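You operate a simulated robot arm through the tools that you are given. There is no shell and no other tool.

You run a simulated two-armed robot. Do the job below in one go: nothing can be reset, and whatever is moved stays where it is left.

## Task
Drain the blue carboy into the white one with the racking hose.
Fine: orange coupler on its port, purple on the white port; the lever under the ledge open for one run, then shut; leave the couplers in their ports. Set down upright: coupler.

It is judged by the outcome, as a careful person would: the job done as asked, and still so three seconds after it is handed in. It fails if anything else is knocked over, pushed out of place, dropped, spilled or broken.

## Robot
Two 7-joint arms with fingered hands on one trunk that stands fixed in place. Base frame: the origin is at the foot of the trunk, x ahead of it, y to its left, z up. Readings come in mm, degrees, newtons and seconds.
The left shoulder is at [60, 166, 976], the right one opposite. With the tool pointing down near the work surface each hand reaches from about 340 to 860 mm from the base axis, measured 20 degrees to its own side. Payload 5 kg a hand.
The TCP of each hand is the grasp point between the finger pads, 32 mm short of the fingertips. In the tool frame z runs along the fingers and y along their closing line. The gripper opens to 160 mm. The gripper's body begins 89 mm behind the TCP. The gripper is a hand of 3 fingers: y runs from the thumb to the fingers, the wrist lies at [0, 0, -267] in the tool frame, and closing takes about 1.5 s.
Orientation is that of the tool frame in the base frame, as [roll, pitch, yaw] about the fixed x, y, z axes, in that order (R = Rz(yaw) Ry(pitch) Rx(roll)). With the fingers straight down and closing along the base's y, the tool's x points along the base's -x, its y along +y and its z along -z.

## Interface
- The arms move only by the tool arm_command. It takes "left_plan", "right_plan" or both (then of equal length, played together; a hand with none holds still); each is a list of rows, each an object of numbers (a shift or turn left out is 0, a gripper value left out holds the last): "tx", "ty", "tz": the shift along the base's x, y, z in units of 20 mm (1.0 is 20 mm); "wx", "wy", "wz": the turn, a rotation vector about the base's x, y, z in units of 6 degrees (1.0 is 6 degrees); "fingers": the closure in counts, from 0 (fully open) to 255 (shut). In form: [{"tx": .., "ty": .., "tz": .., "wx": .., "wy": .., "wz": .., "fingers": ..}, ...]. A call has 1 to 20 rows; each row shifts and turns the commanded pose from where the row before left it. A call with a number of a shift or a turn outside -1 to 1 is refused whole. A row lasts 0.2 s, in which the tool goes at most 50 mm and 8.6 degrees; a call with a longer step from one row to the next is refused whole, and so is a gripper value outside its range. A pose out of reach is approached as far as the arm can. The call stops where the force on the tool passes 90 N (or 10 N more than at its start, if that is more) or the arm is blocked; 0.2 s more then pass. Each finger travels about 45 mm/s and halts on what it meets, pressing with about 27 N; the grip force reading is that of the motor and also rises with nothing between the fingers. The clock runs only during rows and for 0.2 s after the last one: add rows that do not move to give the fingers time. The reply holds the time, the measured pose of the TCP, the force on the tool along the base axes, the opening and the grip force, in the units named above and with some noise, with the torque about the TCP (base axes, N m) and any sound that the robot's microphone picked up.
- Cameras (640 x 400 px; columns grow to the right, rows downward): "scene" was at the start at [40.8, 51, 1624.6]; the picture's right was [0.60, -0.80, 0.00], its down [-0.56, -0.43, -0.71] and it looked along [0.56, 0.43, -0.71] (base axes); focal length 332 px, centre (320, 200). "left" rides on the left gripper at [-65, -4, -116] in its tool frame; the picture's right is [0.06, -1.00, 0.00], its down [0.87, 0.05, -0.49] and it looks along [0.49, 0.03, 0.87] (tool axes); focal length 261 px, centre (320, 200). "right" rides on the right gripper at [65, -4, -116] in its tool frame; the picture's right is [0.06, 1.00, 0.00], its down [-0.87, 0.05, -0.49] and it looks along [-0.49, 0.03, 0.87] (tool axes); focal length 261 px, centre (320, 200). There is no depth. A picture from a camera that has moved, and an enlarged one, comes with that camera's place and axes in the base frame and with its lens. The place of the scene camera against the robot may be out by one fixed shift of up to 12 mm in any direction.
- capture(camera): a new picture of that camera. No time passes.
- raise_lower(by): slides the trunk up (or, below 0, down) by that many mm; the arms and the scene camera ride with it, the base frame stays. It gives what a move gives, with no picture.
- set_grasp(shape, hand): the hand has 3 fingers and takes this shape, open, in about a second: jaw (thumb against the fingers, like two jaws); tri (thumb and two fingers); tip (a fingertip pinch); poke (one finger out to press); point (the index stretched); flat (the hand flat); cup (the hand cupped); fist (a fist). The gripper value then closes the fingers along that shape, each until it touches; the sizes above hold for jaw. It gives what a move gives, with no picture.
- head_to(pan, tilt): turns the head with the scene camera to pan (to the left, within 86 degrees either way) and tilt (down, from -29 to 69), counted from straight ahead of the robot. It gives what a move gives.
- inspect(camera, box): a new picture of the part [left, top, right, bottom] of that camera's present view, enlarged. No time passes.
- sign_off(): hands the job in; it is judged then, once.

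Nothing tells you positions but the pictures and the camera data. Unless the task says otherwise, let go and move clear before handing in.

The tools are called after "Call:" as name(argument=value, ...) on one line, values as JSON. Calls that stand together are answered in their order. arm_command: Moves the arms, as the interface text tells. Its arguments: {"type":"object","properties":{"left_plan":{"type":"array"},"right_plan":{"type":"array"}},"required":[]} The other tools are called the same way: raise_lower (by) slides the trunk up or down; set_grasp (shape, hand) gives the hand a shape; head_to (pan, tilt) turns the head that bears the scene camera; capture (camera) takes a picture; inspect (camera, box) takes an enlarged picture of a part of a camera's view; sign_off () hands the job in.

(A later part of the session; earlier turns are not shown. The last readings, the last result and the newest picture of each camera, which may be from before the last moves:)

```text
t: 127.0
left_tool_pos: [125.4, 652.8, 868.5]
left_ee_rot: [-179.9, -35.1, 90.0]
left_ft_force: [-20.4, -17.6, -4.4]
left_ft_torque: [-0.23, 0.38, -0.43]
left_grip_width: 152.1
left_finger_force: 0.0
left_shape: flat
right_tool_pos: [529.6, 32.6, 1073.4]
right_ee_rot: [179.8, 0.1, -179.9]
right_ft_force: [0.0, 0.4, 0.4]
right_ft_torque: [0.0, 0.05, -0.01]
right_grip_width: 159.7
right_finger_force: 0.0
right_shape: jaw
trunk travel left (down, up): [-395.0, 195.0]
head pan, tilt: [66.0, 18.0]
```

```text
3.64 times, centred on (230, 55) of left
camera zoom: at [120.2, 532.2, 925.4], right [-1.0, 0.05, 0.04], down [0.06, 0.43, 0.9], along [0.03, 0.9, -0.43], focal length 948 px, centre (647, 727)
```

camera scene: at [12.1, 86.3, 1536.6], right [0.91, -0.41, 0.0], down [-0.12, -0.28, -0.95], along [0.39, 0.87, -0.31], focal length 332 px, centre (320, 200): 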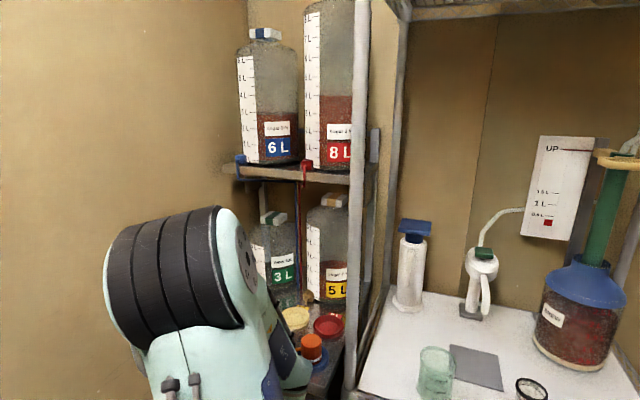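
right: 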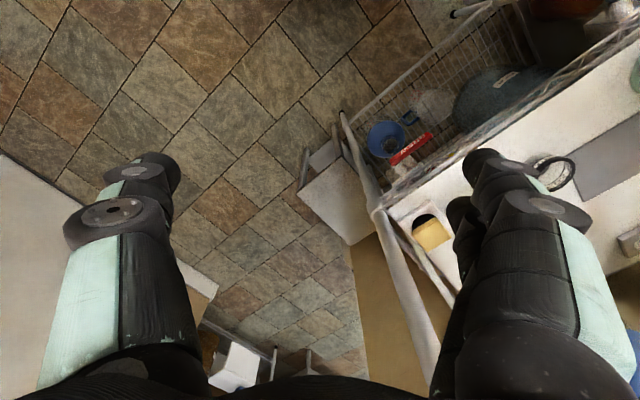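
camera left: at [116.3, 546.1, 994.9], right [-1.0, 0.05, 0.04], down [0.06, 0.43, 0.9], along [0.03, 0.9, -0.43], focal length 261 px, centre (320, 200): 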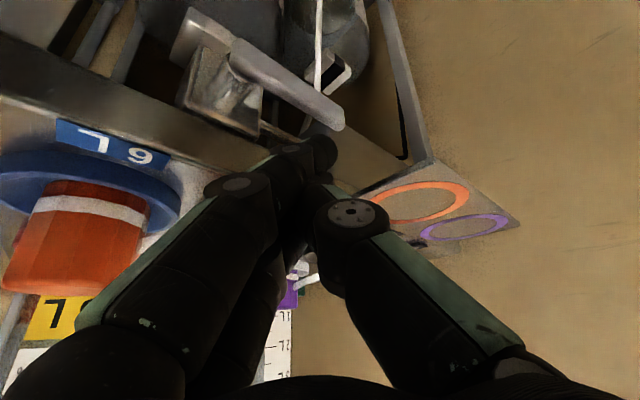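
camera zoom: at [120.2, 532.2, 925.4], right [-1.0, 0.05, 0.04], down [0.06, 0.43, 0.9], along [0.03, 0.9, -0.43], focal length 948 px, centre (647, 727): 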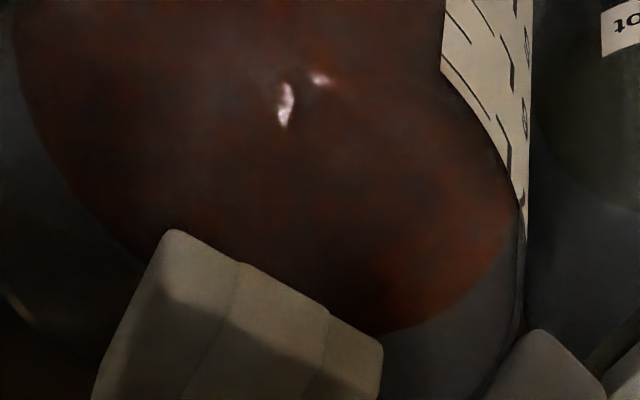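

Call:
arm_command(left_plan=[{}, {}, {}, {}])

Call:
inspect(camera="scene", box=[225, 30, 305, 180])

Call:
inspect(camera="left", box=[130, 0, 310, 130])

```text
t: 128.0
left_tool_pos: [123.9, 653.6, 867.5]
left_ee_rot: [-179.9, -35.0, 89.9]
left_ft_force: [-21.1, -17.6, -4.1]
left_ft_torque: [-0.25, 0.35, -0.39]
left_grip_width: 152.1
left_finger_force: 0.2
left_shape: flat
right_tool_pos: [530.1, 31.8, 1073.0]
right_ee_rot: [179.9, 0.0, 180.0]
right_ft_force: [-0.1, -0.3, -0.6]
right_ft_torque: [-0.03, -0.01, 0.0]
right_grip_width: 160.0
right_finger_force: 0.0
right_shape: jaw
trunk travel left (down, up): [-395.0, 195.0]
head pan, tilt: [66.0, 18.0]
```

```text
2.67 times, centred on (265, 105) of scene
camera zoom: at [12.2, 85.8, 1536.7], right [0.91, -0.41, 0.0], down [-0.12, -0.28, -0.95], along [0.39, 0.87, -0.31], focal length 886 px, centre (467, 453)
```

zoom: 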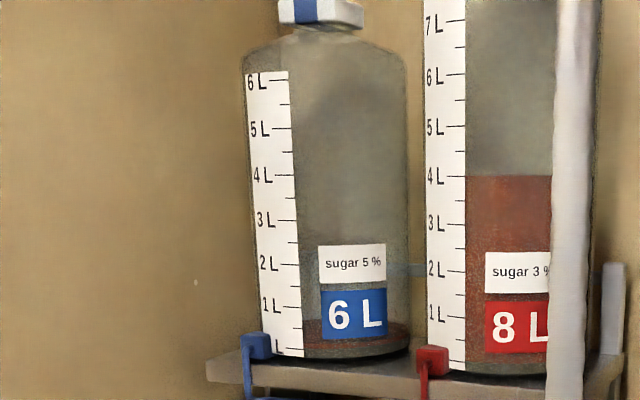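

```text
3.08 times, centred on (220, 65) of left
camera zoom: at [120.2, 532.2, 925.4], right [-1.0, 0.05, 0.04], down [0.06, 0.43, 0.9], along [0.03, 0.9, -0.43], focal length 802 px, centre (628, 615)
```

zoom: 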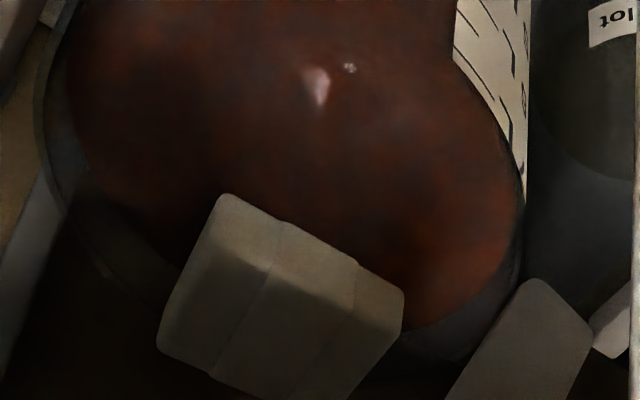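

Call:
arm_command(left_plan=[{}, {}, {}])

Call:
inspect(camera="scene", box=[225, 30, 305, 180])

Call:
inspect(camera="left", box=[130, 0, 310, 130])

```text
t: 128.8
left_tool_pos: [124.6, 652.7, 868.1]
left_ee_rot: [-179.9, -35.1, 90.1]
left_ft_force: [-21.4, -16.8, -2.6]
left_ft_torque: [-0.24, 0.36, -0.4]
left_grip_width: 152.3
left_finger_force: 0.1
left_shape: flat
right_tool_pos: [529.9, 32.3, 1072.2]
right_ee_rot: [179.9, 0.1, 180.0]
right_ft_force: [-0.4, 0.1, 0.4]
right_ft_torque: [0.0, -0.01, -0.01]
right_grip_width: 160.0
right_finger_force: 0.0
right_shape: jaw
trunk travel left (down, up): [-395.0, 195.0]
head pan, tilt: [66.0, 18.0]
```

```text
2.67 times, centred on (265, 105) of scene
camera zoom: at [12.1, 85.7, 1536.7], right [0.91, -0.41, 0.0], down [-0.12, -0.28, -0.95], along [0.39, 0.87, -0.31], focal length 886 px, centre (467, 453)
```

zoom: 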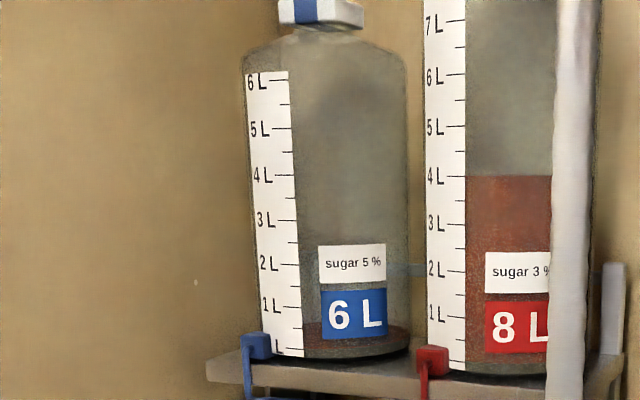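

```text
3.08 times, centred on (220, 65) of left
camera zoom: at [120.2, 532.2, 925.5], right [-1.0, 0.05, 0.04], down [0.06, 0.43, 0.9], along [0.03, 0.9, -0.43], focal length 802 px, centre (628, 615)
```

zoom: 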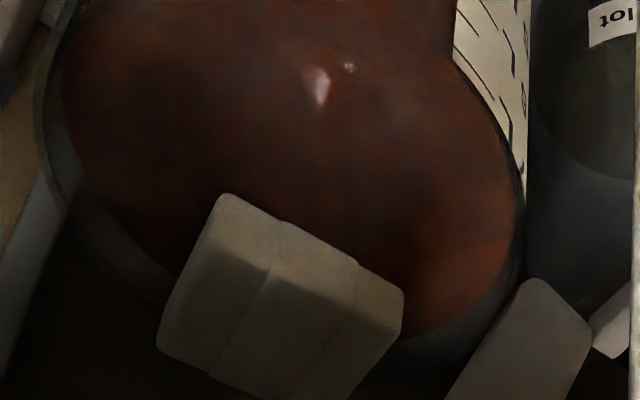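

Call:
arm_command(left_plan=[{}, {}, {}, {}])

Call:
inspect(camera="scene", box=[235, 130, 305, 180])

Call:
inspect(camera="left", box=[130, 0, 310, 130])

```text
t: 129.8
left_tool_pos: [125.3, 652.8, 868.9]
left_ee_rot: [-179.8, -35.0, 90.1]
left_ft_force: [-22.2, -19.5, -2.4]
left_ft_torque: [-0.25, 0.39, -0.49]
left_grip_width: 152.2
left_finger_force: 0.0
left_shape: flat
right_tool_pos: [528.6, 32.0, 1072.6]
right_ee_rot: [-180.0, 0.1, 179.9]
right_ft_force: [0.4, 0.8, -0.4]
right_ft_torque: [0.01, 0.03, 0.0]
right_grip_width: 159.9
right_finger_force: 0.0
right_shape: jaw
trunk travel left (down, up): [-395.0, 195.0]
head pan, tilt: [66.0, 18.0]
```

```text
8.00 times, centred on (270, 155) of scene
camera zoom: at [11.9, 85.3, 1536.8], right [0.91, -0.41, 0.0], down [-0.12, -0.28, -0.95], along [0.39, 0.87, -0.31], focal length 2657 px, centre (720, 560)
```

zoom: 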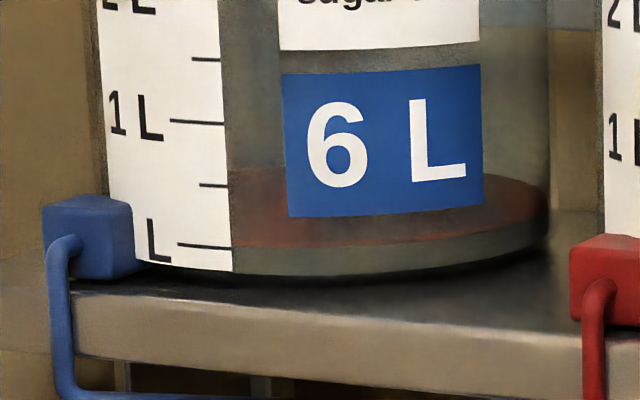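

```text
3.08 times, centred on (220, 65) of left
camera zoom: at [120.2, 532.3, 925.5], right [-1.0, 0.05, 0.04], down [0.06, 0.43, 0.9], along [0.03, 0.9, -0.43], focal length 802 px, centre (628, 615)
```

zoom: 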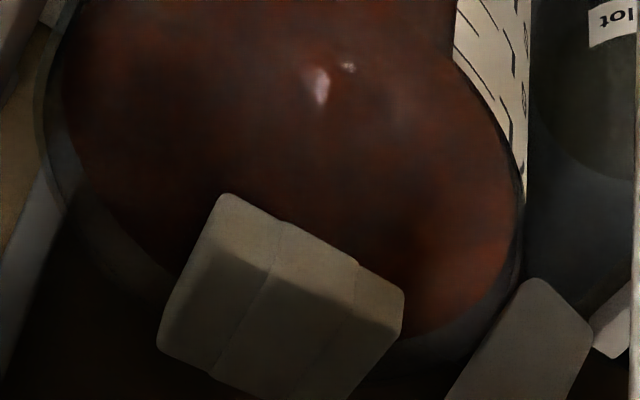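

The blue carboy is now empty and the white one took it all without overflowing. Next I'll shut the lever. I'll back my hand up and away from the ledge first.

Call:
arm_command(left_plan=[{"tz": 0.4, "tx": -0.15, "ty": -0.05}, {"tz": 0.5, "tx": -0.2, "ty": -0.1}, {"tz": 0.8, "tx": -0.2, "ty": -0.1}, {"tz": 1}, {"tz": 1}, {"tz": 1}, {"tz": 1}, {"tz": 1}, {}])

Call:
capture(camera="left")

```text
t: 131.8
left_tool_pos: [113.8, 647.0, 1001.4]
left_ee_rot: [-179.8, -35.0, 89.9]
left_ft_force: [-0.9, -0.1, 0.4]
left_ft_torque: [0.02, -0.01, 0.03]
left_grip_width: 152.4
left_finger_force: 0.0
left_shape: flat
right_tool_pos: [530.7, 33.2, 1070.6]
right_ee_rot: [179.9, 0.0, 179.9]
right_ft_force: [-0.2, 0.0, -0.2]
right_ft_torque: [-0.01, -0.01, -0.02]
right_grip_width: 160.1
right_finger_force: 0.0
right_shape: jaw
trunk travel left (down, up): [-395.0, 195.0]
head pan, tilt: [66.0, 18.0]
```

```text
taken
camera left: at [109.7, 526.2, 1057.6], right [-1.0, 0.05, 0.04], down [0.06, 0.43, 0.9], along [0.03, 0.9, -0.43], focal length 261 px, centre (320, 200)
```

left: 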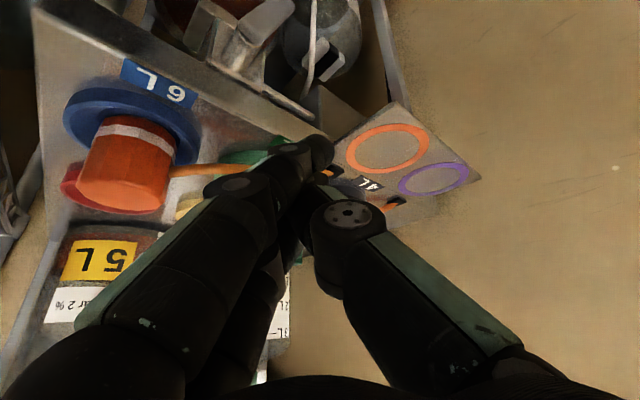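

Call:
inspect(camera="left", box=[140, 0, 340, 130])

Call:
head_to(pan=72, tilt=45)

Call:
capture(camera="scene")

```text
3.08 times, centred on (240, 65) of left
camera zoom: at [109.7, 526.2, 1057.6], right [-1.0, 0.05, 0.04], down [0.06, 0.43, 0.9], along [0.03, 0.9, -0.43], focal length 802 px, centre (566, 615)
```

zoom: 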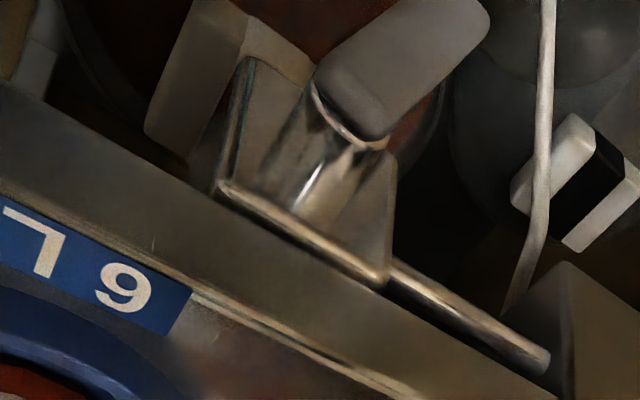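

```text
t: 132.7
left_tool_pos: [113.4, 646.7, 1000.3]
left_ee_rot: [-179.7, -35.2, 89.9]
left_ft_force: [-0.7, 0.1, -0.4]
left_ft_torque: [0.0, -0.04, 0.03]
left_grip_width: 152.1
left_finger_force: 0.0
left_shape: flat
right_tool_pos: [531.1, 33.8, 1071.5]
right_ee_rot: [179.9, 0.1, 179.9]
right_ft_force: [0.0, -0.7, -0.4]
right_ft_torque: [-0.04, 0.02, -0.01]
right_grip_width: 160.1
right_finger_force: 0.0
right_shape: jaw
trunk travel left (down, up): [-395.0, 195.0]
head pan, tilt: [72.0, 45.0]
```

```text
taken
camera scene: at [1.1, 78.9, 1494.8], right [0.95, -0.31, 0.0], down [-0.22, -0.67, -0.71], along [0.22, 0.67, -0.71], focal length 332 px, centre (320, 200)
```

scene: 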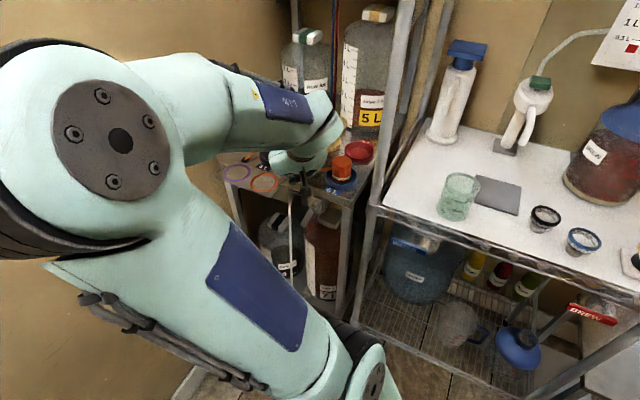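

The handle rests at about 70° down. To lift it from below I'll use yaw 45 with a 35° lean, and I need the trunk lower for reach. I'll raise the hand, reorient, and then lower the trunk.

Call:
arm_command(left_plan=[{"tz": 1}, {"tz": 1}, {"tz": 1}, {"tz": 1}, {"tz": 1}, {"tz": 1}, {"tz": 1, "ty": -0.3}, {"wx": -0.83, "ty": -0.3}, {"wx": -0.83, "ty": -0.3}, {"wx": -0.83, "ty": -0.3}, {"wx": -0.83, "ty": -0.3}, {"wx": -0.83, "ty": -0.3}, {"wx": -0.84}, {"wx": -0.84}, {}])

Call:
arm_command(left_plan=[{"wz": -1}, {"wz": -1}, {"wz": -1}, {"wz": -1}, {"wz": -1}, {"wz": -1}, {"wz": -1}, {"wz": -0.5}, {"wx": 0.59, "wy": -0.59}, {"wx": 0.59, "wy": -0.59}, {"wx": 0.59, "wy": -0.59}, {"wx": 0.59, "wy": -0.59}, {"wx": 0.59, "wy": -0.59}, {"wx": 0.59, "wy": -0.59}, {"wx": 0.585, "wy": -0.585}, {}])

```text
t: 135.9
left_tool_pos: [112.9, 611.6, 1139.5]
left_ee_rot: [-179.9, -0.1, 89.9]
left_ft_force: [0.1, 0.3, -0.5]
left_ft_torque: [0.01, 0.01, 0.04]
left_grip_width: 152.3
left_finger_force: 0.1
left_shape: flat
right_tool_pos: [530.0, 33.4, 1071.1]
right_ee_rot: [179.9, 0.1, 179.8]
right_ft_force: [-0.1, 0.5, 0.3]
right_ft_torque: [0.01, 0.01, 0.0]
right_grip_width: 159.7
right_finger_force: 0.1
right_shape: jaw
trunk travel left (down, up): [-395.0, 195.0]
head pan, tilt: [72.0, 45.0]
```

```text
t: 139.3
left_tool_pos: [113.1, 611.3, 1139.2]
left_ee_rot: [-179.9, -35.2, 44.9]
left_ft_force: [-0.1, 0.9, 0.2]
left_ft_torque: [0.01, 0.02, -0.02]
left_grip_width: 152.1
left_finger_force: 0.1
left_shape: flat
right_tool_pos: [531.3, 33.6, 1072.2]
right_ee_rot: [179.9, 0.0, 179.8]
right_ft_force: [0.2, -0.3, 0.6]
right_ft_torque: [0.01, 0.0, -0.03]
right_grip_width: 160.0
right_finger_force: 0.1
right_shape: jaw
trunk travel left (down, up): [-395.0, 195.0]
head pan, tilt: [72.0, 45.0]
```

Call:
raise_lower(by=-150)

Call:
capture(camera="left")

Call:
capture(camera="scene")

```text
t: 141.1
left_tool_pos: [112.6, 611.3, 991.1]
left_ee_rot: [-179.8, -35.2, 45.0]
left_ft_force: [-0.4, -0.5, 1.3]
left_ft_torque: [-0.01, 0.0, -0.02]
left_grip_width: 152.6
left_finger_force: 0.0
left_shape: flat
right_tool_pos: [531.4, 33.3, 922.4]
right_ee_rot: [179.9, 0.0, 179.9]
right_ft_force: [-0.2, -0.2, 0.4]
right_ft_torque: [-0.01, 0.0, 0.01]
right_grip_width: 160.2
right_finger_force: 0.1
right_shape: jaw
trunk travel left (down, up): [-245.0, 345.0]
head pan, tilt: [72.0, 45.0]
```

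```text
taken
camera left: at [25.7, 528.2, 1047.8], right [-0.67, 0.74, 0.04], down [0.34, 0.26, 0.9], along [0.66, 0.62, -0.43], focal length 261 px, centre (320, 200)
```

left: 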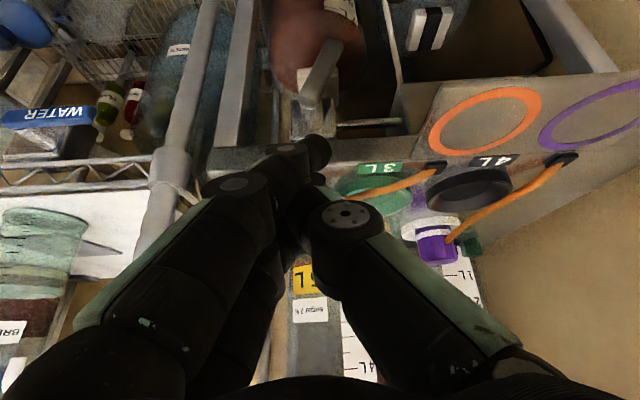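

```text
taken
camera scene: at [1.0, 78.8, 1344.8], right [0.95, -0.31, 0.0], down [-0.22, -0.67, -0.71], along [0.22, 0.67, -0.71], focal length 332 px, centre (320, 200)
```

scene: 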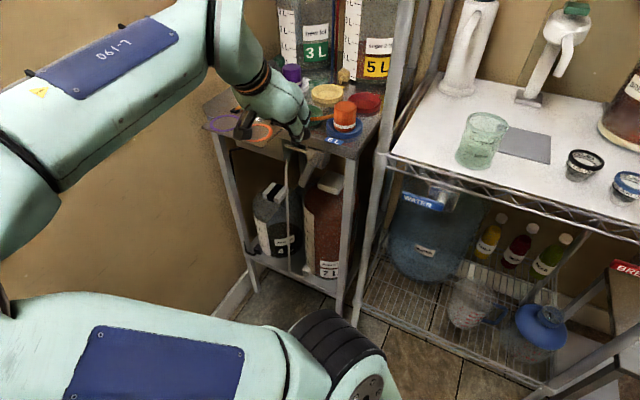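

Call:
inspect(camera="scene", box=[220, 70, 400, 300])

Call:
inspect(camera="left", box=[230, 20, 430, 160])

Call:
inspect(camera="scene", box=[255, 125, 345, 200])

```text
1.74 times, centred on (310, 185) of scene
camera zoom: at [1.0, 78.8, 1344.8], right [0.95, -0.31, 0.0], down [-0.22, -0.67, -0.71], along [0.22, 0.67, -0.71], focal length 578 px, centre (337, 226)
```

zoom: 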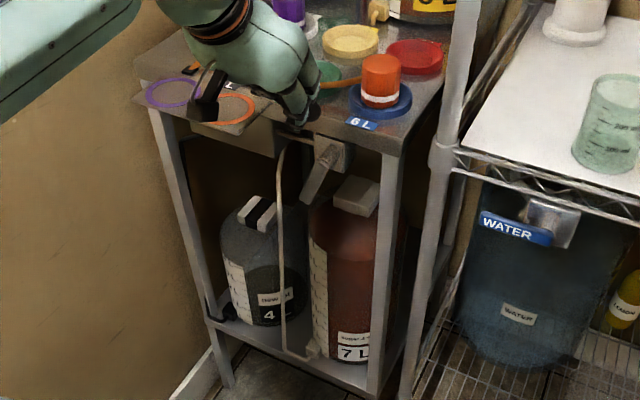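

```text
2.86 times, centred on (330, 90) of left
camera zoom: at [25.7, 528.2, 1047.8], right [-0.67, 0.74, 0.04], down [0.34, 0.26, 0.9], along [0.66, 0.62, -0.43], focal length 745 px, centre (291, 514)
```

zoom: 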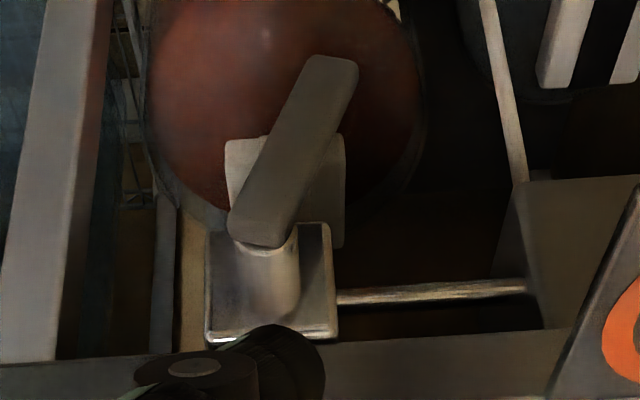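

```text
5.33 times, centred on (300, 162) of scene
camera zoom: at [1.0, 78.8, 1344.8], right [0.95, -0.31, 0.0], down [-0.22, -0.67, -0.71], along [0.22, 0.67, -0.71], focal length 1771 px, centre (427, 400)
```

zoom: 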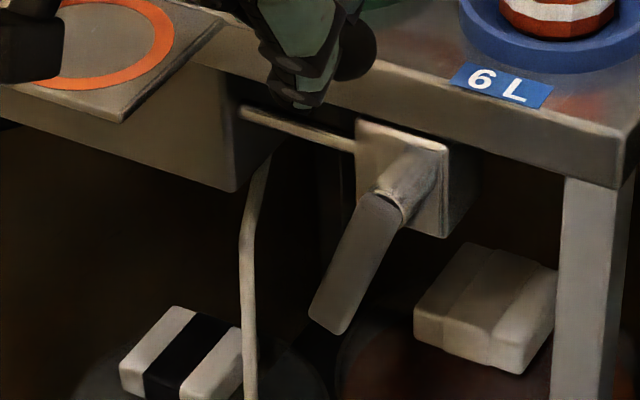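

The handle hangs about 70° down-left and everything around it is clear. The white carboy is full to just below its shoulder with nothing spilled. I'll come down to the right of the handle, then sweep left and up beneath it.

Call:
arm_command(left_plan=[{"tx": 0.6, "ty": -0.3}, {"tx": 0.6, "ty": -0.3}, {"tx": 0.7, "ty": -0.3}, {"tz": -1}, {"tz": -1}, {"tz": -1}, {"tz": -1}, {}])

Call:
capture(camera="left")

Call:
inspect(camera="scene", box=[235, 85, 365, 205])

```text
t: 142.9
left_tool_pos: [152.0, 591.9, 910.1]
left_ee_rot: [-179.9, -35.2, 44.9]
left_ft_force: [0.4, -0.6, 0.2]
left_ft_torque: [0.01, 0.0, -0.03]
left_grip_width: 152.3
left_finger_force: 0.0
left_shape: flat
right_tool_pos: [530.8, 33.9, 921.8]
right_ee_rot: [179.9, 0.0, 179.9]
right_ft_force: [-0.1, -0.5, 0.3]
right_ft_torque: [0.0, -0.01, 0.03]
right_grip_width: 159.7
right_finger_force: 0.1
right_shape: jaw
trunk travel left (down, up): [-245.0, 345.0]
head pan, tilt: [72.0, 45.0]
```

```text
taken
camera left: at [64.2, 509.5, 967.8], right [-0.67, 0.74, 0.04], down [0.34, 0.26, 0.9], along [0.66, 0.62, -0.43], focal length 261 px, centre (320, 200)
```

left: 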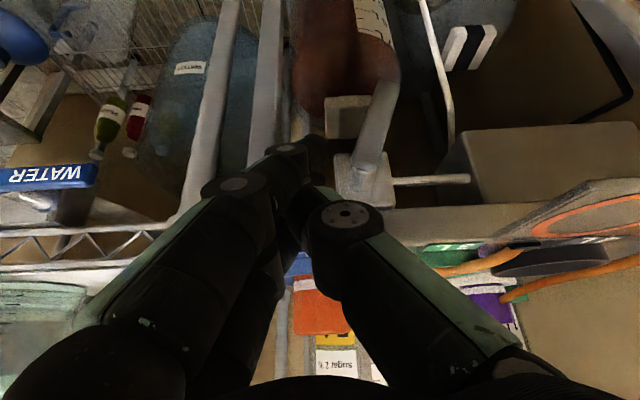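

```text
3.33 times, centred on (300, 145) of scene
camera zoom: at [1.1, 78.9, 1344.7], right [0.95, -0.31, 0.0], down [-0.22, -0.67, -0.71], along [0.22, 0.67, -0.71], focal length 1107 px, centre (387, 383)
```

zoom: 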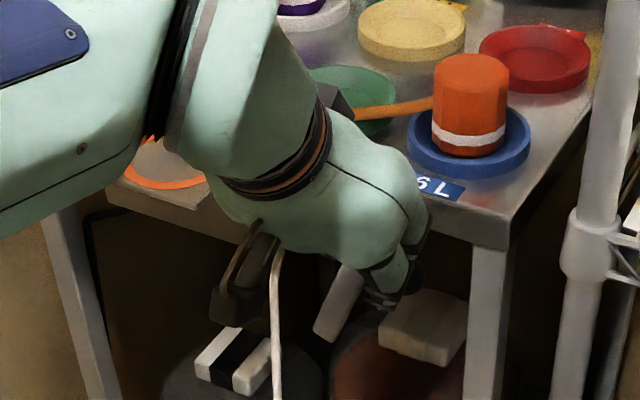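

Call:
arm_command(left_plan=[{"tz": -0.7}, {"tz": -0.7}, {"tz": -0.7}, {"tz": -0.7}, {"tz": -0.7}, {"tz": -0.65}, {}])

Call:
capture(camera="left")

Call:
inspect(camera="scene", box=[235, 105, 365, 225])

```text
t: 144.5
left_tool_pos: [149.5, 592.6, 827.1]
left_ee_rot: [-179.8, -35.2, 45.0]
left_ft_force: [0.7, 0.1, -0.6]
left_ft_torque: [-0.03, -0.01, 0.02]
left_grip_width: 152.3
left_finger_force: 0.1
left_shape: flat
right_tool_pos: [529.7, 33.1, 921.6]
right_ee_rot: [179.9, 0.0, 179.8]
right_ft_force: [0.3, -0.4, 0.5]
right_ft_torque: [0.01, 0.02, -0.01]
right_grip_width: 160.1
right_finger_force: 0.0
right_shape: jaw
trunk travel left (down, up): [-245.0, 345.0]
head pan, tilt: [72.0, 45.0]
```

```text
taken
camera left: at [61.5, 509.9, 884.5], right [-0.67, 0.74, 0.04], down [0.34, 0.26, 0.9], along [0.66, 0.62, -0.43], focal length 261 px, centre (320, 200)
```

left: 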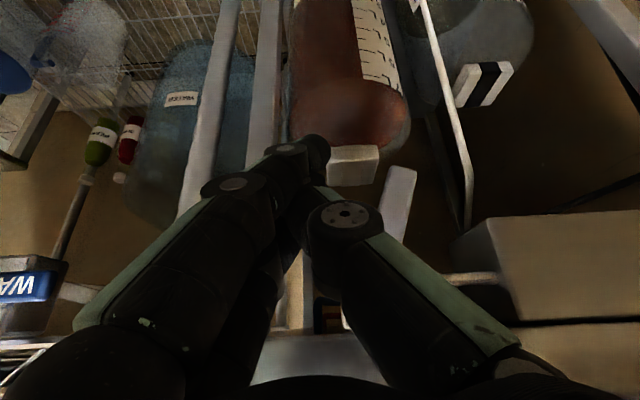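

```text
3.33 times, centred on (300, 165) of scene
camera zoom: at [1.1, 78.8, 1344.7], right [0.95, -0.31, 0.0], down [-0.22, -0.67, -0.71], along [0.22, 0.67, -0.71], focal length 1107 px, centre (387, 317)
```

zoom: 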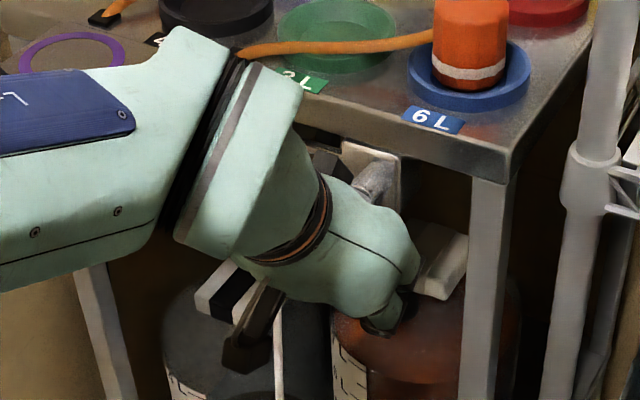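

Fingers are to the right of the hanging handle with no contact. Now I'll sweep left toward it.

Call:
arm_command(left_plan=[{"tx": -0.25, "ty": 0.25}, {"tx": -0.25, "ty": 0.25}, {"tx": -0.25, "ty": 0.25}, {"tx": -0.25, "ty": 0.25}, {"tx": -0.2, "ty": 0.2, "tz": 0.05}, {}])

Call:
capture(camera="left")

Call:
inspect(camera="scene", box=[235, 105, 365, 225])

```text
t: 145.9
left_tool_pos: [126.6, 617.5, 828.8]
left_ee_rot: [-179.9, -35.2, 44.9]
left_ft_force: [0.1, -1.7, 0.6]
left_ft_torque: [0.0, 0.01, 0.0]
left_grip_width: 152.2
left_finger_force: 0.0
left_shape: flat
right_tool_pos: [530.5, 34.3, 921.6]
right_ee_rot: [179.9, 0.0, 179.9]
right_ft_force: [0.7, 0.1, -0.2]
right_ft_torque: [0.0, -0.01, 0.02]
right_grip_width: 159.9
right_finger_force: 0.1
right_shape: jaw
trunk travel left (down, up): [-245.0, 345.0]
head pan, tilt: [72.0, 45.0]
```

```text
taken
camera left: at [39.0, 534.8, 885.4], right [-0.67, 0.74, 0.04], down [0.34, 0.26, 0.9], along [0.66, 0.62, -0.43], focal length 261 px, centre (320, 200)
```

left: 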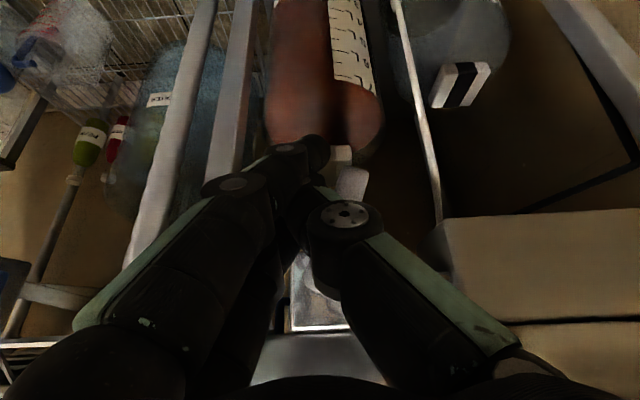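

```text
3.33 times, centred on (300, 165) of scene
camera zoom: at [1.1, 78.8, 1344.7], right [0.95, -0.31, 0.0], down [-0.22, -0.67, -0.71], along [0.22, 0.67, -0.71], focal length 1107 px, centre (387, 317)
```

zoom: 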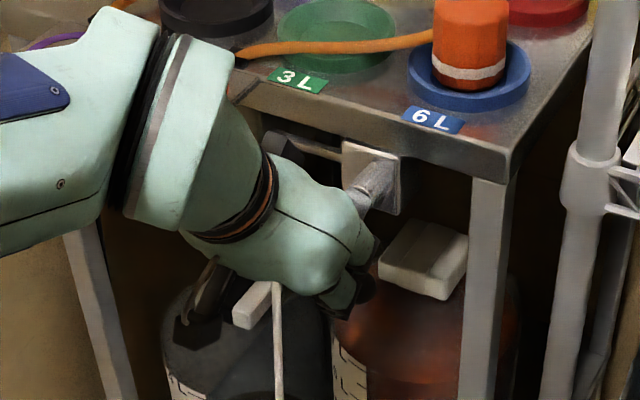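

Call:
arm_command(left_plan=[{"tx": -0.2, "ty": 0.2, "tz": 0.05}, {"tx": -0.2, "ty": 0.2, "tz": 0.05}, {"tx": -0.2, "ty": 0.2, "tz": 0.08}, {}])

Call:
capture(camera="left")

Call:
inspect(camera="scene", box=[235, 105, 365, 225])

```text
t: 146.9
left_tool_pos: [114.2, 629.7, 831.9]
left_ee_rot: [-179.9, -35.2, 44.9]
left_ft_force: [0.1, -0.5, -0.2]
left_ft_torque: [-0.05, 0.03, -0.04]
left_grip_width: 152.2
left_finger_force: 0.0
left_shape: flat
right_tool_pos: [530.4, 33.3, 921.8]
right_ee_rot: [179.8, 0.0, 179.9]
right_ft_force: [-0.3, 0.0, 0.1]
right_ft_torque: [-0.04, -0.01, -0.02]
right_grip_width: 159.7
right_finger_force: 0.1
right_shape: jaw
trunk travel left (down, up): [-245.0, 345.0]
head pan, tilt: [72.0, 45.0]
```

```text
taken
camera left: at [27.0, 546.5, 889.5], right [-0.67, 0.74, 0.04], down [0.34, 0.26, 0.9], along [0.66, 0.62, -0.43], focal length 261 px, centre (320, 200)
```

left: 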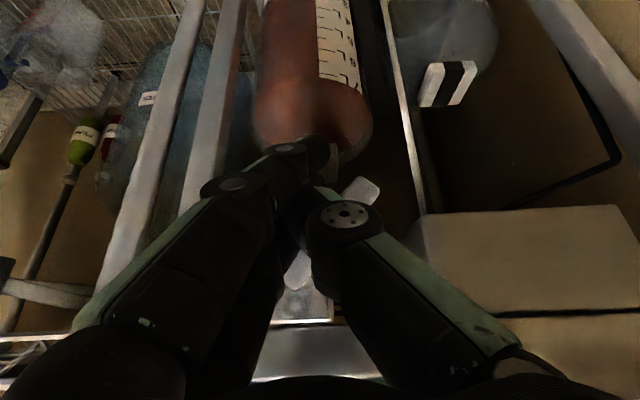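

```text
3.33 times, centred on (300, 165) of scene
camera zoom: at [1.0, 78.8, 1344.7], right [0.95, -0.31, 0.0], down [-0.22, -0.67, -0.71], along [0.22, 0.67, -0.71], focal length 1107 px, centre (387, 317)
```

zoom: 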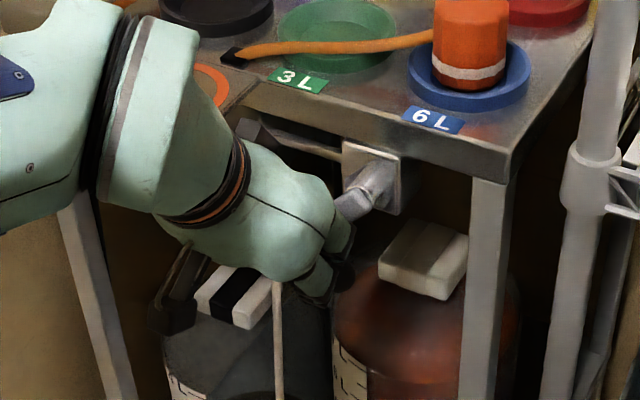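

The handle is rising, now about 48° down. I'll continue along the arc.

Call:
arm_command(left_plan=[{"tx": -0.17, "ty": 0.17, "tz": 0.14}, {"tx": -0.17, "ty": 0.17, "tz": 0.14}, {"tx": -0.17, "ty": 0.17, "tz": 0.16}, {}])

Call:
capture(camera="left")

Call:
inspect(camera="scene", box=[235, 105, 365, 225])

```text
t: 147.9
left_tool_pos: [104.7, 639.4, 840.7]
left_ee_rot: [-179.8, -35.2, 44.9]
left_ft_force: [-0.5, -0.8, 0.0]
left_ft_torque: [0.01, 0.01, -0.04]
left_grip_width: 152.4
left_finger_force: 0.2
left_shape: flat
right_tool_pos: [530.8, 34.2, 922.8]
right_ee_rot: [179.9, 0.0, 179.9]
right_ft_force: [0.2, -0.3, -0.1]
right_ft_torque: [-0.03, 0.02, -0.04]
right_grip_width: 160.0
right_finger_force: 0.0
right_shape: jaw
trunk travel left (down, up): [-245.0, 345.0]
head pan, tilt: [72.0, 45.0]
```

```text
taken
camera left: at [17.1, 556.5, 898.2], right [-0.67, 0.74, 0.04], down [0.34, 0.26, 0.9], along [0.66, 0.62, -0.43], focal length 261 px, centre (320, 200)
```

left: 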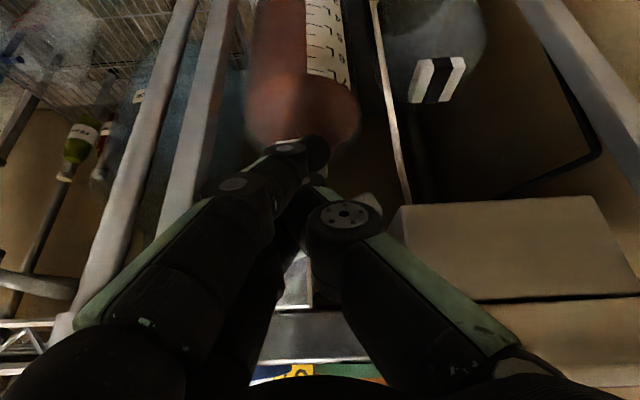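

```text
3.33 times, centred on (300, 165) of scene
camera zoom: at [1.0, 78.7, 1344.7], right [0.95, -0.31, 0.0], down [-0.22, -0.67, -0.71], along [0.22, 0.67, -0.71], focal length 1107 px, centre (387, 317)
```

zoom: 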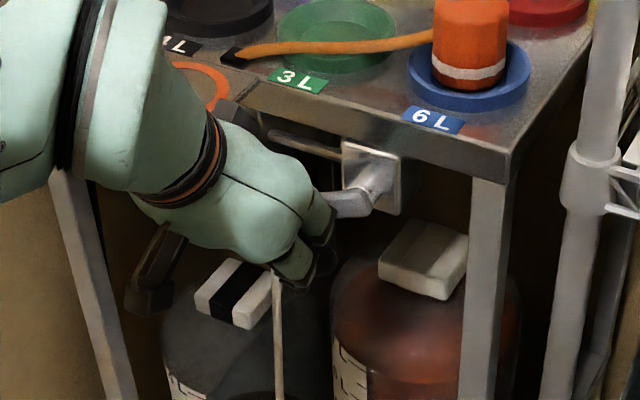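

Call:
arm_command(left_plan=[{"tx": -0.1, "ty": 0.1, "tz": 0.23}, {"tx": -0.07, "ty": 0.07, "tz": 0.23}, {"tx": -0.05, "ty": 0.05, "tz": 0.23}, {}])

Call:
capture(camera="left")

Call:
inspect(camera="scene", box=[235, 105, 365, 225])

```text
t: 148.9
left_tool_pos: [101.6, 643.4, 854.1]
left_ee_rot: [-179.8, -35.2, 44.9]
left_ft_force: [-0.6, -0.3, -0.1]
left_ft_torque: [0.0, 0.02, 0.01]
left_grip_width: 152.3
left_finger_force: 0.0
left_shape: flat
right_tool_pos: [531.1, 33.0, 920.8]
right_ee_rot: [180.0, 0.0, 179.8]
right_ft_force: [-0.3, -0.3, 0.1]
right_ft_torque: [-0.04, 0.0, 0.03]
right_grip_width: 159.8
right_finger_force: 0.1
right_shape: jaw
trunk travel left (down, up): [-245.0, 345.0]
head pan, tilt: [72.0, 45.0]
```

```text
taken
camera left: at [13.4, 561.1, 911.8], right [-0.67, 0.74, 0.04], down [0.34, 0.26, 0.9], along [0.66, 0.62, -0.43], focal length 261 px, centre (320, 200)
```

left: 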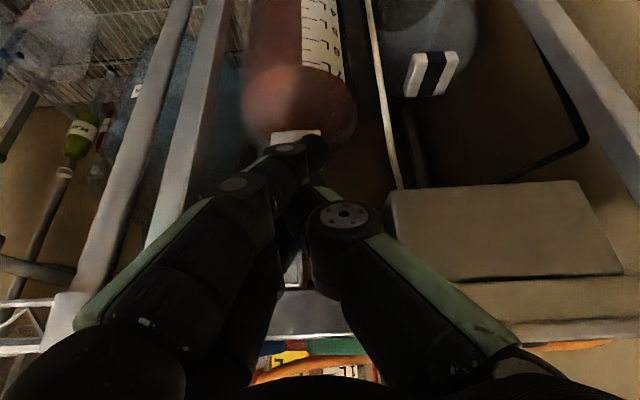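

```text
3.33 times, centred on (300, 165) of scene
camera zoom: at [1.0, 78.8, 1344.7], right [0.95, -0.31, 0.0], down [-0.22, -0.67, -0.71], along [0.22, 0.67, -0.71], focal length 1107 px, centre (387, 317)
```

zoom: 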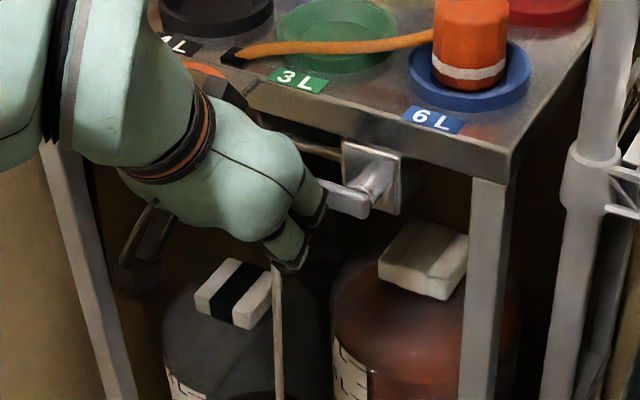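

Call:
arm_command(left_plan=[{"tx": -0.03, "ty": 0.03, "tz": 0.2}, {"tx": -0.02, "ty": 0.02, "tz": 0.15}, {}])

Call:
inspect(camera="scene", box=[265, 125, 345, 185])

Call:
inspect(camera="left", box=[240, 120, 460, 300])

```text
t: 149.7
left_tool_pos: [99.0, 642.4, 860.4]
left_ee_rot: [-179.9, -35.0, 44.9]
left_ft_force: [-3.1, -5.9, -10.5]
left_ft_torque: [-0.29, 0.35, -0.09]
left_grip_width: 152.2
left_finger_force: 0.0
left_shape: flat
right_tool_pos: [531.1, 33.5, 922.3]
right_ee_rot: [179.9, 0.1, 179.9]
right_ft_force: [0.5, 0.4, -0.4]
right_ft_torque: [0.0, 0.01, 0.0]
right_grip_width: 159.8
right_finger_force: 0.1
right_shape: jaw
trunk travel left (down, up): [-245.0, 345.0]
head pan, tilt: [72.0, 45.0]
```

```text
6.67 times, centred on (305, 155) of scene
camera zoom: at [0.9, 79.1, 1344.6], right [0.95, -0.31, 0.0], down [-0.22, -0.67, -0.71], along [0.22, 0.67, -0.71], focal length 2214 px, centre (420, 500)
```

zoom: 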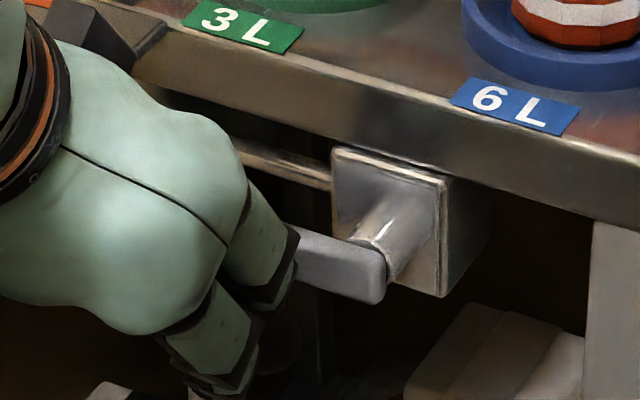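

```text
2.22 times, centred on (350, 210) of left
camera zoom: at [11.8, 561.0, 918.0], right [-0.67, 0.74, 0.04], down [0.34, 0.27, 0.9], along [0.66, 0.62, -0.43], focal length 579 px, centre (253, 178)
```

zoom: 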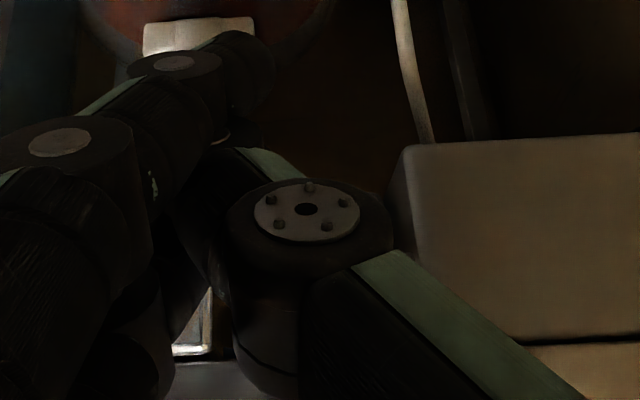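

The handle is parallel to the ledge again and the resistance (about 10 N) suggests it has reached its stop. I'll nudge slightly to confirm.

Call:
arm_command(left_plan=[{"tz": 0.1}, {}])

Call:
inspect(camera="scene", box=[265, 125, 345, 185])

```text
t: 150.3
left_tool_pos: [99.4, 643.0, 861.4]
left_ee_rot: [-179.9, -35.1, 45.0]
left_ft_force: [-7.8, -10.5, -10.6]
left_ft_torque: [-0.42, 0.44, -0.06]
left_grip_width: 152.2
left_finger_force: 0.2
left_shape: flat
right_tool_pos: [531.0, 32.9, 923.0]
right_ee_rot: [179.9, 0.0, 179.9]
right_ft_force: [-0.3, -0.2, 0.3]
right_ft_torque: [-0.04, 0.02, 0.01]
right_grip_width: 160.1
right_finger_force: 0.1
right_shape: jaw
trunk travel left (down, up): [-245.0, 345.0]
head pan, tilt: [72.0, 45.0]
```

```text
6.67 times, centred on (305, 155) of scene
camera zoom: at [0.4, 78.7, 1344.7], right [0.95, -0.31, 0.0], down [-0.22, -0.67, -0.71], along [0.22, 0.67, -0.71], focal length 2214 px, centre (420, 500)
```

zoom: 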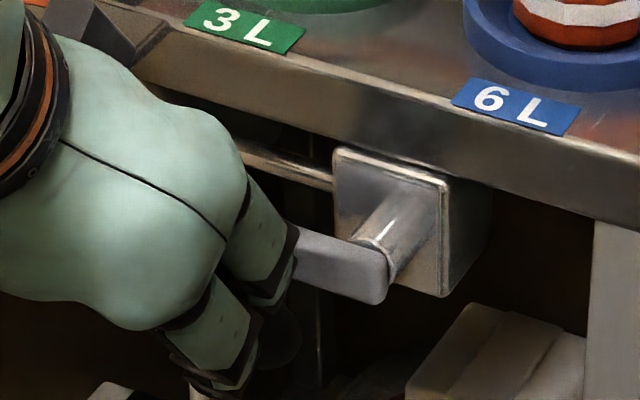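

The force is along the contact normal and nothing moves further, so the lever is at its closed stop. I'll withdraw the finger downward and outward without dragging the handle.

Call:
arm_command(left_plan=[{"tz": -0.15}, {"tz": -0.1, "tx": -0.2, "ty": -0.2}, {"tx": -0.4, "ty": -0.4}, {"tx": -0.5, "ty": -0.5}, {"tx": -0.5, "ty": -0.5}, {"tx": -0.5, "ty": -0.5}, {}])

Call:
capture(camera="left")

Call:
inspect(camera="scene", box=[235, 85, 375, 205])

```text
t: 151.9
left_tool_pos: [58.0, 602.9, 858.3]
left_ee_rot: [-179.9, -35.3, 44.9]
left_ft_force: [-0.8, 0.5, -0.1]
left_ft_torque: [0.02, -0.01, -0.02]
left_grip_width: 152.4
left_finger_force: 0.1
left_shape: flat
right_tool_pos: [530.1, 33.5, 921.8]
right_ee_rot: [179.8, 0.0, 179.9]
right_ft_force: [-0.2, -0.2, -0.7]
right_ft_torque: [0.02, 0.0, 0.0]
right_grip_width: 159.9
right_finger_force: 0.1
right_shape: jaw
trunk travel left (down, up): [-245.0, 345.0]
head pan, tilt: [72.0, 45.0]
```

```text
taken
camera left: at [-29.5, 519.3, 916.6], right [-0.67, 0.74, 0.04], down [0.34, 0.26, 0.9], along [0.66, 0.62, -0.43], focal length 261 px, centre (320, 200)
```

left: 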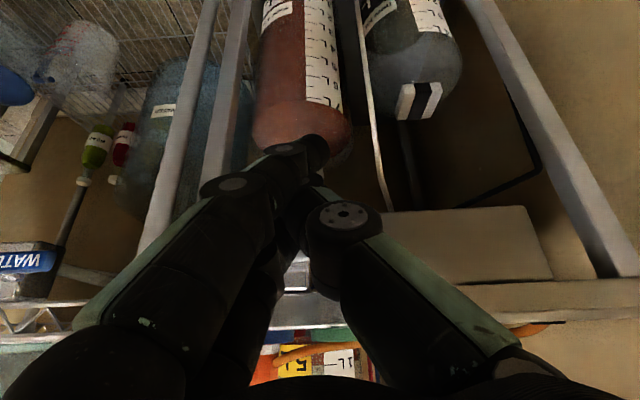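

```text
3.33 times, centred on (305, 145) of scene
camera zoom: at [1.0, 78.6, 1344.7], right [0.95, -0.31, 0.0], down [-0.22, -0.67, -0.71], along [0.22, 0.67, -0.71], focal length 1107 px, centre (370, 383)
```

zoom: 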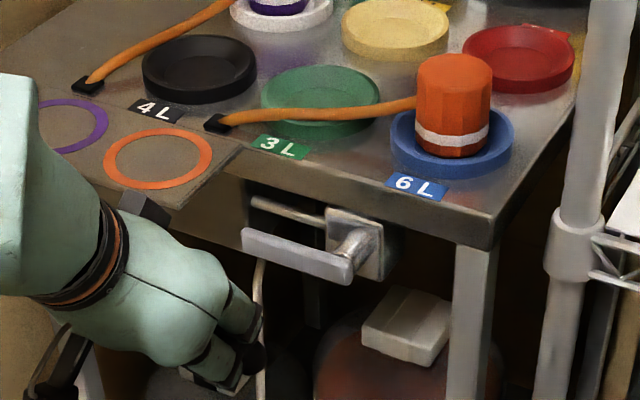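

The lever is horizontal again, parallel to the ledge as at the start, and it stays there. I'll back further out and lift the arm clear, then check the final state.

Call:
arm_command(left_plan=[{"tx": -0.4, "ty": -0.7}, {"tx": -0.4, "ty": -0.7}, {"tx": 0, "ty": -0.7, "tz": 0.4}, {"tx": 0, "ty": -0.5, "tz": 1}, {"tz": 1}, {"tz": 1}, {"tz": 1}, {"tz": 1}, {"tz": 1}, {"tz": 1}, {}])

Call:
capture(camera="scene")

Call:
capture(camera="left")

```text
t: 154.3
left_tool_pos: [61.0, 553.6, 1003.9]
left_ee_rot: [178.5, -36.8, 41.4]
left_ft_force: [-0.6, -0.3, 0.1]
left_ft_torque: [0.0, 0.04, -0.01]
left_grip_width: 152.1
left_finger_force: 0.0
left_shape: flat
right_tool_pos: [530.0, 34.8, 920.2]
right_ee_rot: [-180.0, 0.0, 179.9]
right_ft_force: [0.6, 0.5, -1.1]
right_ft_torque: [0.01, -0.06, -0.02]
right_grip_width: 160.0
right_finger_force: 0.0
right_shape: jaw
trunk travel left (down, up): [-245.0, 345.0]
head pan, tilt: [72.0, 45.0]
```

```text
taken
camera scene: at [0.9, 81.9, 1342.2], right [0.95, -0.31, 0.0], down [-0.22, -0.67, -0.71], along [0.22, 0.67, -0.71], focal length 332 px, centre (320, 200)
```

scene: 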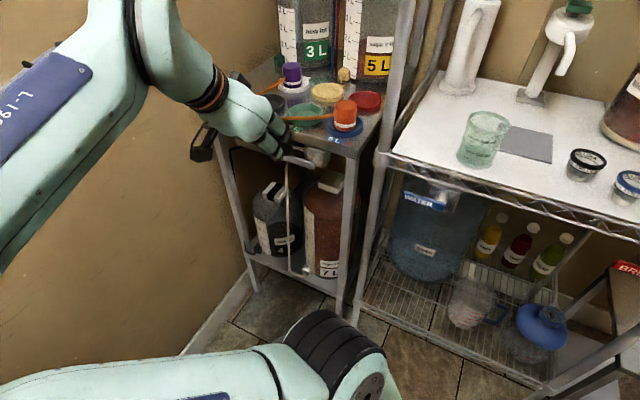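

```text
taken
camera left: at [-34.4, 477.4, 1058.1], right [-0.61, 0.79, 0.02], down [0.33, 0.23, 0.92], along [0.72, 0.57, -0.4], focal length 261 px, centre (320, 200)
```

left: 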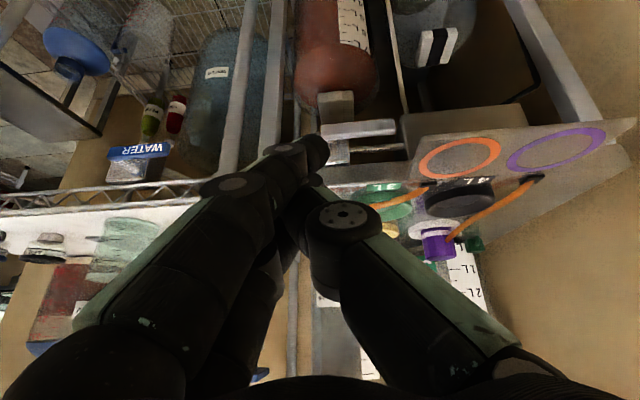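

I'll raise the trunk back up, which lifts both hands well clear, and check everything.

Call:
raise_lower(by=200)

Call:
arm_command(left_plan=[{"wx": -0.6, "wy": 0.6, "ty": -0.5}, {"wx": -0.6, "wy": 0.6, "ty": -0.5}, {"wx": -0.6, "wy": 0.6, "ty": -0.5}, {"wx": -0.6, "wy": 0.6}, {"wx": -0.6, "wy": 0.6}, {"wx": -0.6, "wy": 0.6}, {}])

Call:
capture(camera="scene")

Call:
inspect(camera="scene", box=[200, 60, 400, 280])

Call:
capture(camera="left")

```text
t: 156.4
left_tool_pos: [53.7, 552.1, 1205.7]
left_ee_rot: [179.7, -35.0, 43.1]
left_ft_force: [0.4, 0.4, -0.1]
left_ft_torque: [-0.03, 0.0, 0.01]
left_grip_width: 152.3
left_finger_force: 0.1
left_shape: flat
right_tool_pos: [530.4, 32.4, 1122.3]
right_ee_rot: [179.8, 0.0, -179.9]
right_ft_force: [0.6, -1.2, -0.4]
right_ft_torque: [0.03, -0.01, 0.01]
right_grip_width: 159.5
right_finger_force: 0.0
right_shape: jaw
trunk travel left (down, up): [-445.0, 145.0]
head pan, tilt: [72.0, 45.0]
```

```text
t: 158.0
left_tool_pos: [42.9, 521.2, 1206.7]
left_ee_rot: [-179.8, -4.6, 44.8]
left_ft_force: [0.0, 0.2, 0.2]
left_ft_torque: [-0.02, 0.01, 0.03]
left_grip_width: 152.4
left_finger_force: 0.1
left_shape: flat
right_tool_pos: [531.2, 32.5, 1121.7]
right_ee_rot: [179.9, 0.0, 179.8]
right_ft_force: [1.3, 0.1, 0.1]
right_ft_torque: [0.02, 0.02, 0.01]
right_grip_width: 159.8
right_finger_force: 0.0
right_shape: jaw
trunk travel left (down, up): [-445.0, 145.0]
head pan, tilt: [72.0, 45.0]
```

```text
taken
camera scene: at [0.9, 78.6, 1544.7], right [0.95, -0.31, 0.0], down [-0.22, -0.67, -0.71], along [0.22, 0.67, -0.71], focal length 332 px, centre (320, 200)
```

scene: 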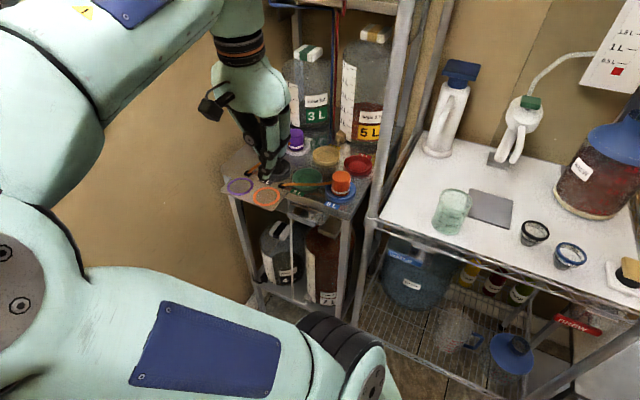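

```text
1.82 times, centred on (300, 170) of scene
camera zoom: at [0.9, 78.6, 1544.7], right [0.95, -0.31, 0.0], down [-0.22, -0.67, -0.71], along [0.22, 0.67, -0.71], focal length 604 px, centre (356, 254)
```

zoom: 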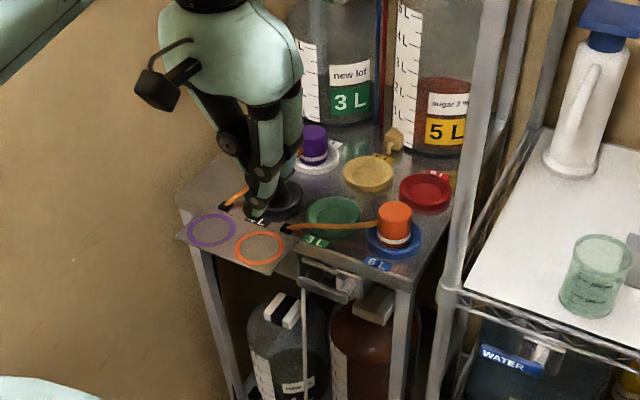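

```text
taken
camera left: at [-13.0, 470.1, 1316.7], right [-0.66, 0.75, 0.01], down [0.62, 0.55, 0.56], along [0.42, 0.37, -0.83], focal length 261 px, centre (320, 200)
```

left: 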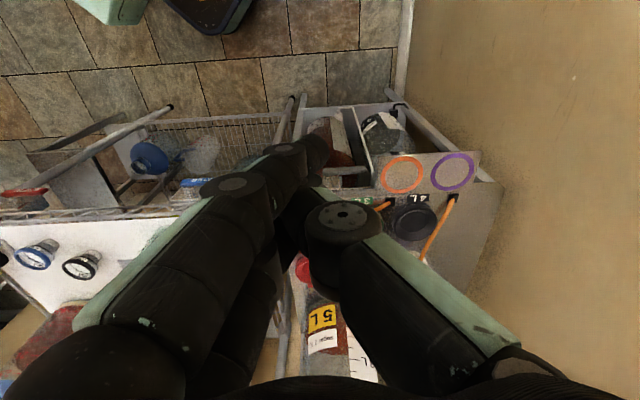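

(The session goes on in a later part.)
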